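You operate a simulated robot arm through the tools that you are given. There is no shell and no other tool. Be economical: measure what you need, move in short steps, check, and stop when the job is done.

The job below is to be done with a simulated robot arm. You get a single attempt, and the scene is never put back.

TASK
Take the green block with a white sole on the dark desk mat and put it away on the corner of the plywood desk.

It is judged by the outcome, as a careful person would: the job done as asked, and still so three seconds after it is handed in. It fails if anything else is knocked over, pushed out of place, dropped, spilled or broken.

THE ROBOT
A 6-joint arm with a two-finger parallel gripper, fixed in place. Base frame: the origin is at the foot of the arm, x ahead of it, y to its left, z up; the work surface is at about z = 76.3. Units: cm, rad, N and s.
With the tool pointing down near the work surface it reaches from about 30 to 74 cm from the base axis. Its first joint turns from -1.152 to 1.152 rad. Payload 2.45 kg.
The TCP is the grasp point between the finger pads, 2.4 cm short of the fingertips. In the tool frame z runs along the fingers and y along their closing line. Largest opening 6.8 cm; finger width 1.7, thickness 1; the body of the gripper, 4 by 7 cm, starts 4.1 cm behind the TCP.
Orientation is told as [roll, pitch, yaw] about the base's x, y, z axes, in that order, counted from this pose: with the fingers straight down and closing along the base's y, the tool's x points along the base's -x, its y along +y and its z along -z.

THE INTERFACE
- The arm moves only by the tool send_rows. Its argument "increments" is a list of rows, each a list of 6 numbers: the shift along the base's x, y, z in units of 25 mm (1.0 is 25 mm), then the turn, a rotation vector about the base's x, y, z in units of 4 degrees (1.0 is 4 degrees). In form: [[dx, dy, dz, wx, wy, wz], ...]. A call has 1 to 8 rows; each row shifts and turns the commanded pose from where the row before left it. "jaw" is the closure in counts, from 0 (fully open) to 255 (shut), set as the call begins (left out, the last holds). A call with a number of a shift or a turn outside -1 to 1 is refused whole. Rows are played at 5 a second. More than 5 cm and 0.15 rad between two rows, or a gripper value outside its range, and nothing of the call is played. Where a pose cannot be reached the arm comes as near as it can. A force on the tool above 40 N (or 10 N above the force at the start of the call, whichever is more), or a blocked arm, ends the call early, and 0.2 s more pass. Each finger travels about 10.8 cm/s and halts on what it meets, pressing with about 34 N; the grip force reading is that of the motor and also rises with nothing between the fingers. The clock runs only during rows and for 0.2 s after the last one: add rows that do not move to give the fingers time. The reply holds the time, the measured pose of the TCP, the force on the tool along the base axes, the opening and the grip force, in the units named above and with some noise.
- Cameras (640 x 400 px; columns grow to the right, rows downward): "scene" is fixed at [15.47, 41.53, 144.22]; the picture's right is [-0.81, -0.58, 0.00], its down [-0.44, 0.61, -0.66] and it looks along [0.38, -0.53, -0.76] (base axes); focal length 348 px, centre (320, 200). "wrist" rides on the gripper at [8.4, 1.1, -7.5] in the tool frame; the picture's right is [-0.13, 0.99, 0.00], its down [-0.60, -0.08, -0.79] and it looks along [-0.79, -0.10, 0.61] (tool axes); focal length 251 px, centre (320, 200). There is no depth. A picture from a camera that has moved, and an enlarged one, comes with that camera's place and axes in the base frame and with its lens.
- camera(camera): a new picture of that camera. The clock stands still meanwhile.
- inspect(camera, box): a new picture of the part [left, top, right, bottom] of that camera's present view, enlarged. The clock stands still meanwhile.
- hand_in(): hands the job in; it is judged then, once.

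Work in short steps. Places have to be worked out from the pictures, the camera data and where the tool is seen: move nearer, look again, correct. Check each grasp and each placing, and mend what went wrong. You have 90 turns and 36 pictures in all, those below and enlarged ones among them. Open the gripper and draw the arm clear of the work before you hand the job in, unless the task says otherwise; then end with one line.

The tools are called after "Emit:" as a command line: name --pt "numbers of a row" for each row, then --argument value for the rest, lists and objects as JSON in quotes. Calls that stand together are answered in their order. send_rows: Moves the arm, as the interface text tells. Its arguments: {"type":"object","properties":{"increments":{"type":"array"},"jaw":{"type":"number"}},"required":["increments"]} The other tools are called the same way: camera (camera) takes a picture; inspect (camera, box) takes an enlarged picture of a part of a camera's view; hand_in () hands the job in.

At the start:

```text
t: 0.0
tcp_pos: [43.58, -0.33, 104.16]
orientation: [-0.001, -0.002, -0.001]
contact_force: [0.3, 0.6, 0.6]
gripper_width: 6.8
grip_force: 0.0
```

scene: 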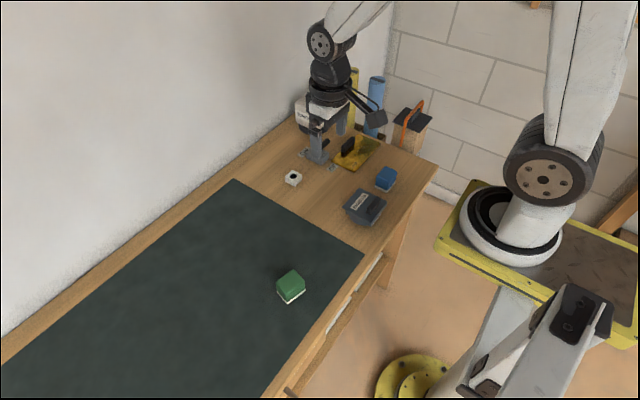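
wrist: 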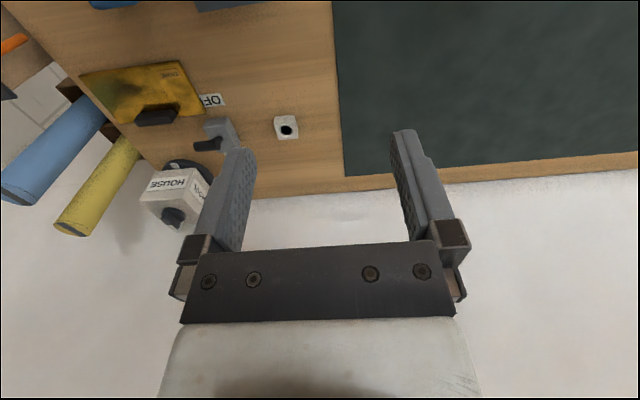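

I'll look closely at the desk's corner area and the block before moving.

Emit:
inspect --camera "scene" --box '[270, 90, 450, 230]'

Emit:
inspect --camera "scene" --box '[250, 250, 330, 320]'

```text
2.86 times, centred on (360, 160) of scene
camera zoom: at [15.47, 41.53, 144.22], right [-0.81, -0.58, 0.0], down [-0.44, 0.61, -0.66], along [0.38, -0.53, -0.76], focal length 993 px, centre (206, 314)
```

zoom: 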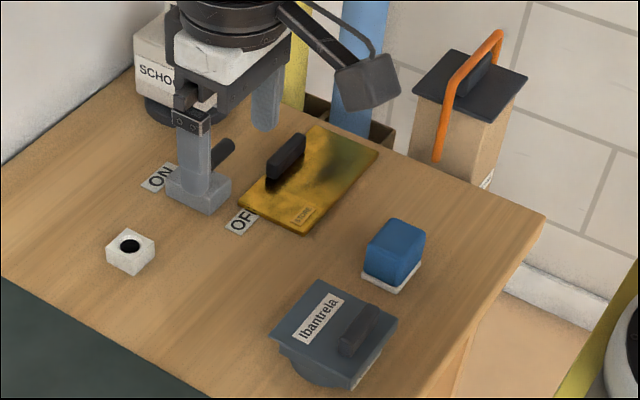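

```text
5.71 times, centred on (290, 285) of scene
camera zoom: at [15.47, 41.53, 144.22], right [-0.81, -0.58, 0.0], down [-0.44, 0.61, -0.66], along [0.38, -0.53, -0.76], focal length 1986 px, centre (491, -286)
```

zoom: 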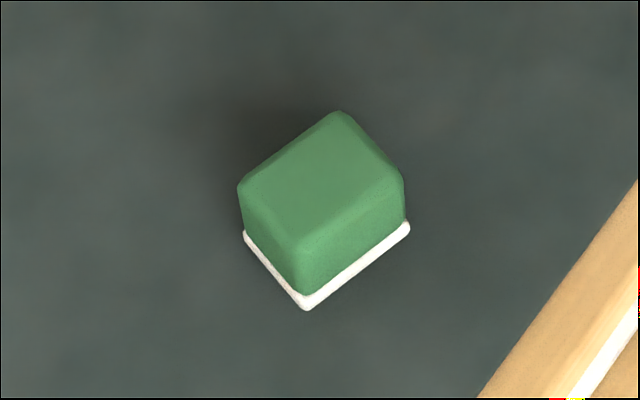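

The free corner of the desk is at about (30, -36), with the blue block, the grey box and the yellow plate well inside it. The green block is about 4.7 x 3.7 cm, centred near (39.7, 18.0) and turned about -13°. I move above it and turn the gripper to match.

Emit:
send_rows --pt "-0.195 0.916 -0.7 0 0 -0.41" --pt "-0.195 0.916 -0.7 0 0 -0.41" --pt "-0.195 0.916 -0.7 0 0 -0.41" --pt "-0.195 0.916 -0.7 0 0 -0.41" --pt "-0.195 0.916 -0.7 0 0 -0.41" --pt "-0.195 0.916 -0.7 0 0 -0.41" --pt "-0.195 0.916 -0.7 0 0 -0.41" --pt "-0.195 0.916 -0.7 0 0 -0.41" --jaw 0

Emit:
camera --camera "wrist"

Emit:
camera --camera "scene"

```text
t: 1.8
tcp_pos: [39.54, 18.06, 90.14]
orientation: [0.001, -0.003, -0.231]
contact_force: [0.8, -0.3, -0.4]
gripper_width: 6.82
grip_force: 0.1
```

```text
31 pictures are left
camera wrist: at [31.69, 20.97, 97.5], right [0.35, 0.94, 0.0], down [0.57, -0.21, 0.79], along [0.74, -0.28, -0.61], focal length 251 px, centre (320, 200)
```

wrist: 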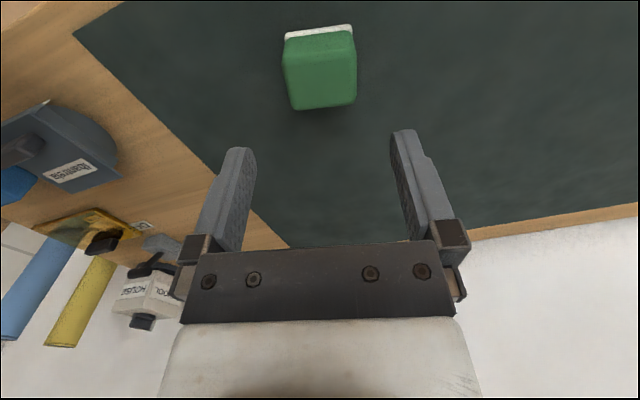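

```text
30 pictures are left
```

scene: 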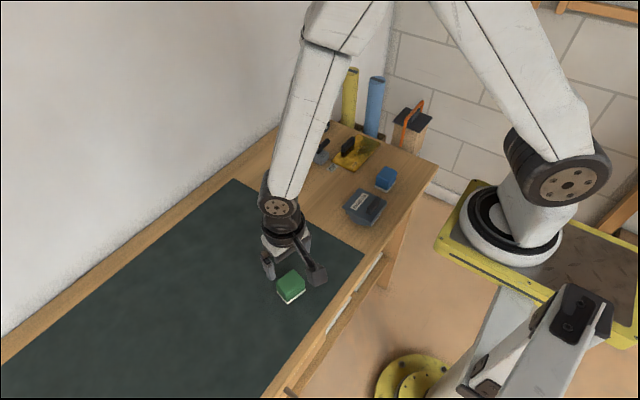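

Both cameras agree that the block is at about (39.85, 18.0), turned about -12°. I go down until the tips are near its top and check the alignment.

Emit:
send_rows --pt "0.04 0 -0.8 0 0 0" --pt "0.04 0 -0.8 0 0 0" --pt "0.04 0 -0.8 0 0 0" --pt "0 0 -0.5 0 0 0"

Emit:
camera --camera "wrist"

Emit:
inspect --camera "scene" --box '[240, 230, 340, 310]'

```text
t: 2.8
tcp_pos: [39.87, 18.16, 82.7]
orientation: [0.0, -0.004, -0.231]
contact_force: [0.2, -0.5, 0.9]
gripper_width: 6.79
grip_force: 0.1
```

```text
29 pictures are left
camera wrist: at [32.03, 21.08, 90.11], right [0.35, 0.94, 0.0], down [0.57, -0.21, 0.79], along [0.74, -0.28, -0.61], focal length 251 px, centre (320, 200)
```

wrist: 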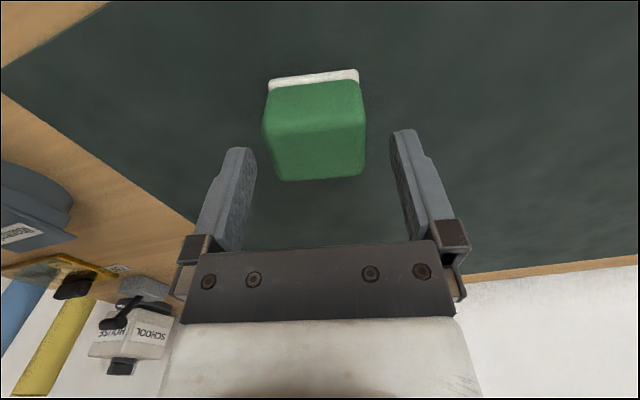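

```text
5.00 times, centred on (290, 270) of scene
camera zoom: at [15.47, 41.53, 144.22], right [-0.81, -0.58, 0.0], down [-0.44, 0.61, -0.66], along [0.38, -0.53, -0.76], focal length 1738 px, centre (470, -150)
```

zoom: 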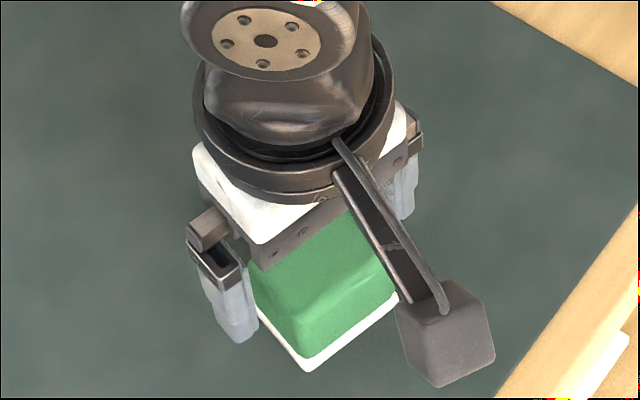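

The block sits centred between the fingers and square to them. I go down to the grasp height, about 79.2.

Emit:
send_rows --pt "0 -0.03 -0.7 0 0 0" --pt "0 -0.03 -0.7 0 0 0"

Emit:
camera --camera "wrist"

```text
t: 3.4
tcp_pos: [40.0, 17.87, 79.37]
orientation: [0.0, -0.004, -0.23]
contact_force: [0.7, 0.1, 0.0]
gripper_width: 6.77
grip_force: 0.1
```

```text
27 pictures are left
camera wrist: at [32.17, 20.84, 86.7], right [0.35, 0.94, 0.0], down [0.57, -0.21, 0.79], along [0.74, -0.28, -0.61], focal length 251 px, centre (320, 200)
```

wrist: 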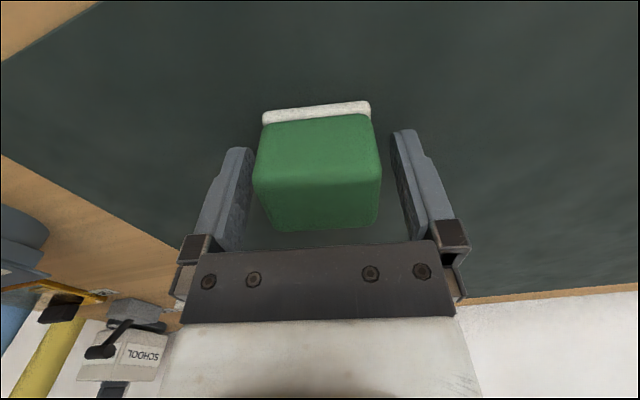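

No contact force and the fingers straddle the block. I close, allowing the fingers time.

Emit:
send_rows --pt "0 0 0 0 0 0" --pt "0 0 0 0 0 0" --pt "0 0 0 0 0 0" --pt "0 0 0 0 0 0" --jaw 255

```text
t: 4.4
tcp_pos: [40.09, 17.99, 79.36]
orientation: [-0.002, -0.001, -0.228]
contact_force: [0.9, 0.2, -1.0]
gripper_width: 4.88
grip_force: 33.4
```

The fingers stopped at 4.88 cm with full grip force, so the block is held. I lift it 5 cm and check.

Emit:
send_rows --pt "0 0 0.5 0 0 0" --pt "0 0 0.7 0 0 0" --pt "0 0 0.8 0 0 0"

Emit:
camera --camera "wrist"

```text
t: 5.2
tcp_pos: [40.16, 17.96, 84.42]
orientation: [-0.001, 0.0, -0.229]
contact_force: [-0.4, 0.8, -0.2]
gripper_width: 4.9
grip_force: 33.8
```

```text
26 pictures are left
camera wrist: at [32.22, 20.75, 91.82], right [0.35, 0.94, 0.0], down [0.57, -0.21, 0.79], along [0.74, -0.28, -0.61], focal length 251 px, centre (320, 200)
```

wrist: 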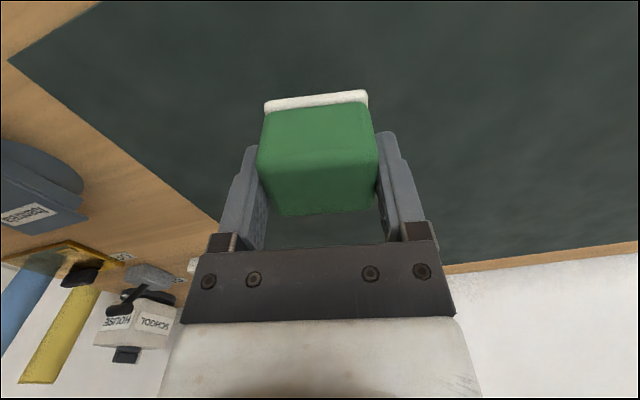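

The block is held and lifted. I raise it and carry it towards the corner, turning back to yaw 0 on the way.

Emit:
send_rows --pt "0.19 -0.5 0.9 0 0 0.41" --pt "0.19 -0.95 0.9 0 0 0.41" --pt "0.19 -0.95 0.9 0 0 0.41" --pt "0.19 -0.95 0.9 0 0 0.41" --pt "0.1 -0.95 0.8 0 0 0.41" --pt "0.1 -0.95 0.6 0 0 0.41" --pt "0 -0.95 0.3 0 0 0.41" --pt "0 -0.95 0 0 0 0.41"

```text
t: 7.0
tcp_pos: [42.51, -0.38, 97.44]
orientation: [0.0, -0.001, 0.001]
contact_force: [0.2, -0.5, -0.8]
gripper_width: 4.88
grip_force: 33.8
```

Still held. I carry on to about (39, -19) at the same height and look at the corner area from there.

Emit:
send_rows --pt "-0.1 -0.95 0 0 0 0" --pt "-0.15 -0.95 0 0 0 0" --pt "-0.15 -0.95 0 0 0 0" --pt "-0.2 -0.95 0 0 0 0" --pt "-0.2 -0.95 0 0 0 0" --pt "-0.2 -0.95 0 0 0 0" --pt "-0.2 -0.95 0 0 0 0" --pt "-0.2 -0.95 0 0 0 0"

Emit:
camera --camera "wrist"

Emit:
camera --camera "scene"

```text
t: 8.8
tcp_pos: [38.8, -19.16, 97.58]
orientation: [-0.001, -0.003, -0.001]
contact_force: [0.9, -0.1, -0.5]
gripper_width: 4.89
grip_force: 34.2
```

```text
25 pictures are left
camera wrist: at [30.43, -18.25, 105.0], right [0.13, 0.99, 0.0], down [0.6, -0.08, 0.79], along [0.79, -0.1, -0.61], focal length 251 px, centre (320, 200)
```

wrist: 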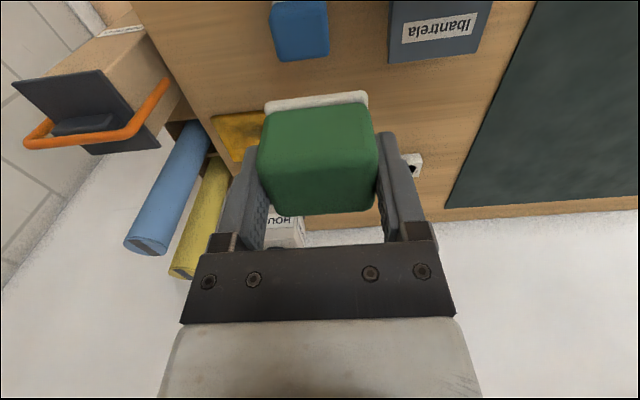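

```text
24 pictures are left
```

scene: 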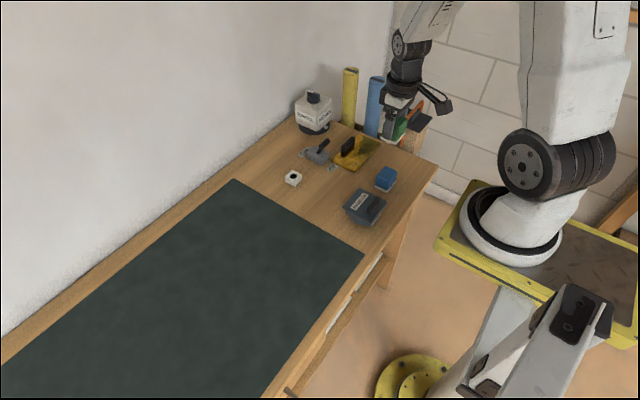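

The tank with the orange handle stands beyond the desk end (around y = -47), clear of the target, and the corner is empty. I move over about (35.2, -30.7) and go down partway.

Emit:
send_rows --pt "-0.288 -0.92 0 0 0 0" --pt "-0.288 -0.92 0 0 0 0" --pt "-0.288 -0.92 0 0 0 0" --pt "-0.288 -0.92 0 0 0 0" --pt "-0.288 -0.92 -0.5 0 0 0" --pt "0 0 -0.9 0 0 0" --pt "0 0 -0.9 0 0 0" --pt "0 0 -0.9 0 0 0"

Emit:
camera --camera "wrist"

Emit:
inspect --camera "scene" --box '[340, 60, 480, 220]'

```text
t: 10.6
tcp_pos: [35.35, -30.74, 89.45]
orientation: [-0.001, -0.003, 0.0]
contact_force: [0.6, 0.3, -0.7]
gripper_width: 4.86
grip_force: 33.7
```

```text
23 pictures are left
camera wrist: at [26.96, -29.81, 97.04], right [0.13, 0.99, 0.0], down [0.6, -0.08, 0.79], along [0.79, -0.1, -0.61], focal length 251 px, centre (320, 200)
```

wrist: 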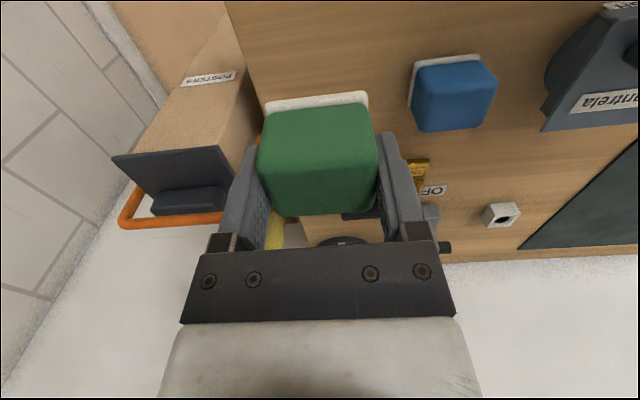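

```text
2.50 times, centred on (410, 140) of scene
camera zoom: at [15.47, 41.53, 144.22], right [-0.81, -0.58, 0.0], down [-0.44, 0.61, -0.66], along [0.38, -0.53, -0.76], focal length 869 px, centre (95, 350)
```

zoom: 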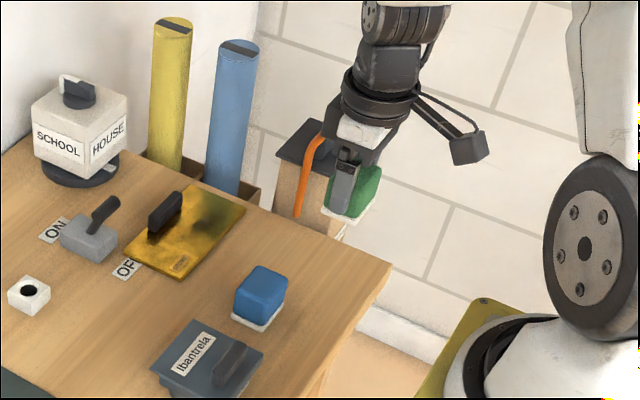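

Desk end is at y of about -36.7, so the block will stand fully on the desk with about 3 to 4 cm of margin from both edges. I go down to just above the surface.

Emit:
send_rows --pt "0 0 -0.9 0 0 0" --pt "0 0 -0.9 0 0 0" --pt "0 0 -0.8 0 0 0" --pt "0 0 -0.6 0 0 0" --pt "0 0 -0.4 0 0 0"

Emit:
inspect --camera "scene" --box '[360, 100, 460, 200]'

Emit:
camera --camera "wrist"

```text
t: 11.8
tcp_pos: [35.46, -30.69, 80.8]
orientation: [0.0, -0.003, 0.0]
contact_force: [-0.4, -0.1, -0.3]
gripper_width: 4.91
grip_force: 34.5
```

```text
4.00 times, centred on (410, 150) of scene
camera zoom: at [15.47, 41.53, 144.22], right [-0.81, -0.58, 0.0], down [-0.44, 0.61, -0.66], along [0.38, -0.53, -0.76], focal length 1390 px, centre (-40, 400)
```

zoom: 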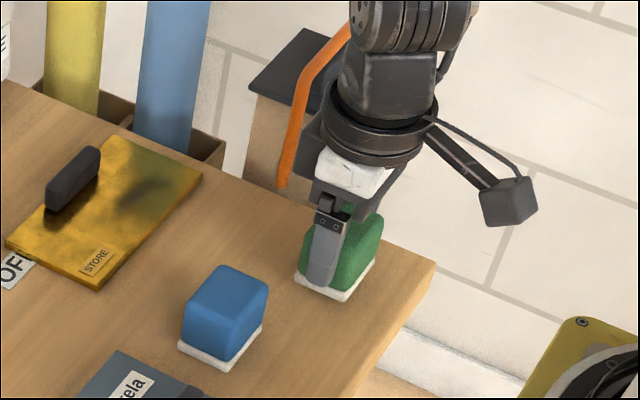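

```text
20 pictures are left
camera wrist: at [27.01, -29.59, 88.13], right [0.13, 0.99, 0.0], down [0.6, -0.08, 0.79], along [0.79, -0.1, -0.61], focal length 251 px, centre (320, 200)
```

wrist: 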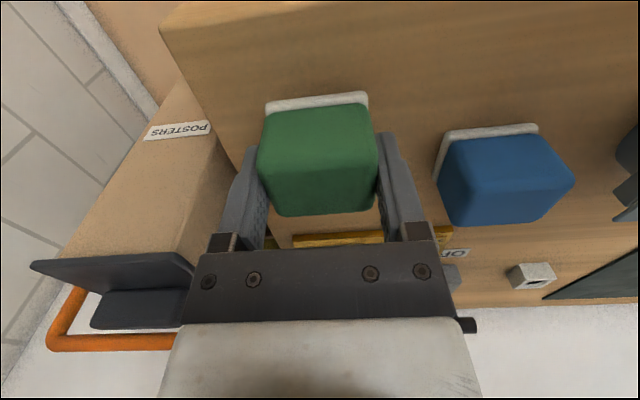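

The corner shows at (30, -36.5), so the spot is good. I lower the last ~1.4 cm in small steps.

Emit:
send_rows --pt "0 0 -0.2 0 0 0" --pt "0 0 -0.16 0 0 0" --pt "0 0 -0.1 0 0 0" --pt "0 0 -0.06 0 0 0" --pt "0 0 0 0 0 0"

```text
t: 12.6
tcp_pos: [35.3, -30.6, 79.9]
orientation: [0.002, -0.001, 0.0]
contact_force: [-3.4, 3.4, 11.7]
gripper_width: 4.86
grip_force: 34.0
stopped in row 3: the force on the tool passed its limit (the readings are from after the stop); the commanded pose is now the measured one
```

The call ended on a 12 N upward push at z = 79.9, a little above the 79.4 I grasped at. I check what is touching before letting go.

Emit:
inspect --camera "scene" --box '[380, 130, 440, 190]'

Emit:
camera --camera "wrist"

Emit:
send_rows --pt "0 0 0 0 0 0"

```text
6.67 times, centred on (410, 160) of scene
camera zoom: at [15.45, 41.55, 144.22], right [-0.81, -0.58, 0.0], down [-0.44, 0.61, -0.66], along [0.38, -0.53, -0.76], focal length 2317 px, centre (-280, 467)
```

zoom: 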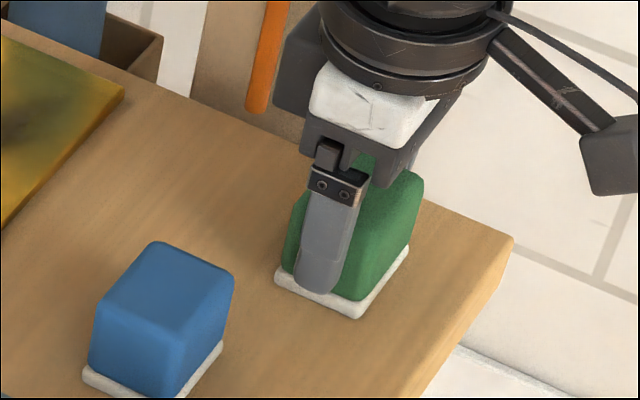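

```text
18 pictures are left
camera wrist: at [26.94, -29.65, 87.27], right [0.13, 0.99, 0.0], down [0.6, -0.08, 0.79], along [0.79, -0.1, -0.61], focal length 251 px, centre (320, 200)
```

wrist: 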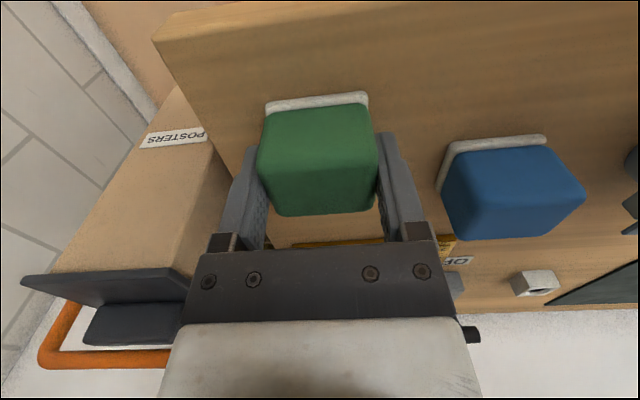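

```text
t: 12.9
tcp_pos: [35.39, -30.62, 79.9]
orientation: [0.001, -0.003, 0.001]
contact_force: [-3.0, 3.8, 15.8]
gripper_width: 4.86
grip_force: 34.2
```

Compared with the view before closing, the block sits about 0.5 cm lower in the grip. That matches touching the desk at 79.9, and nothing else is near the gripper. I ease up 1 mm to relieve the push and open.

Emit:
send_rows --pt "0 0 0.04 0 0 0" --pt "0 0 0 0 0 0"

Emit:
send_rows --pt "0 0 0 0 0 0" --pt "0 0 0 0 0 0" --pt "0 0 0 0 0 0" --jaw 0

Emit:
camera --camera "wrist"

```text
t: 13.6
tcp_pos: [35.29, -30.66, 79.78]
orientation: [0.001, -0.004, 0.001]
contact_force: [-1.6, 0.5, 9.8]
gripper_width: 4.9
grip_force: 34.1
```

```text
t: 14.3
tcp_pos: [35.32, -30.61, 79.79]
orientation: [0.002, -0.002, 0.0]
contact_force: [-0.4, 0.0, -0.3]
gripper_width: 6.83
grip_force: 0.0
```

```text
17 pictures are left
camera wrist: at [26.99, -29.65, 87.24], right [0.13, 0.99, 0.0], down [0.6, -0.08, 0.79], along [0.79, -0.1, -0.61], focal length 251 px, centre (320, 200)
```

wrist: 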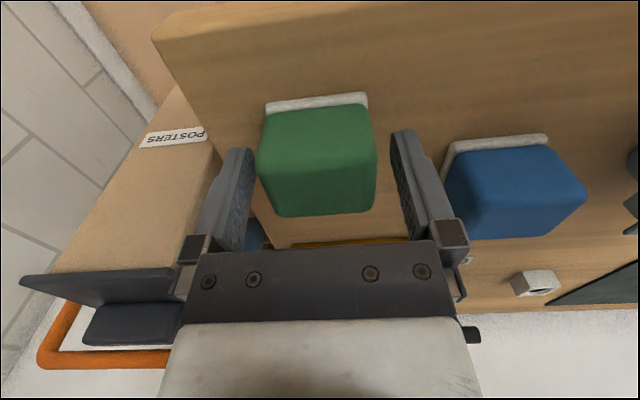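

The block is free and standing still, and the fingers are clear on both sides. I go straight up.

Emit:
send_rows --pt "0 0 0.5 0 0 0" --pt "0 0 0.8 0 0 0" --pt "0 0 0.9 0 0 0" --pt "0 0 0.9 0 0 0" --pt "0 0 0.9 0 0 0" --pt "0 0 0.9 0 0 0" --pt "0 0 0.9 0 0 0" --pt "0 0 0.9 0 0 0"

Emit:
send_rows --pt "0.2 0.9 0 0 0 0" --pt "0.2 0.9 0 0 0 0" --pt "0.2 0.9 0 0 0 0" --pt "0.2 0.9 0 0 0 0" --pt "0.2 0.9 0 0 0 0" --pt "0.2 0.9 0 0 0 0" --pt "0.2 0.9 0 0 0 0" --pt "0.2 0.9 0 0 0 0"

Emit:
inspect --camera "scene" --box '[280, 90, 460, 230]'

```text
t: 16.1
tcp_pos: [35.34, -30.52, 96.65]
orientation: [0.003, -0.002, 0.0]
contact_force: [0.1, -0.2, 0.2]
gripper_width: 6.8
grip_force: 0.0
```

```text
t: 17.9
tcp_pos: [39.34, -12.66, 96.52]
orientation: [-0.001, -0.003, -0.001]
contact_force: [0.1, -0.6, 0.1]
gripper_width: 6.8
grip_force: 0.1
```

```text
2.86 times, centred on (370, 160) of scene
camera zoom: at [15.47, 41.53, 144.22], right [-0.81, -0.58, 0.0], down [-0.44, 0.61, -0.66], along [0.38, -0.53, -0.76], focal length 993 px, centre (177, 314)
```

zoom: 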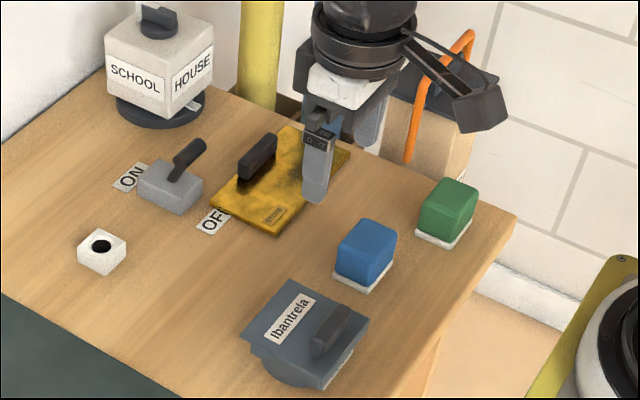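

The green block stands upright on its sole at the desk corner, everything else is where it was, and the arm is clear. I hand the job in.

Emit:
hand_in

```text
The job is handed in.
```

The green block now stands on its white sole at the free corner of the plywood desk, nothing else was disturbed, and the job is handed in with the gripper open and the arm clear.
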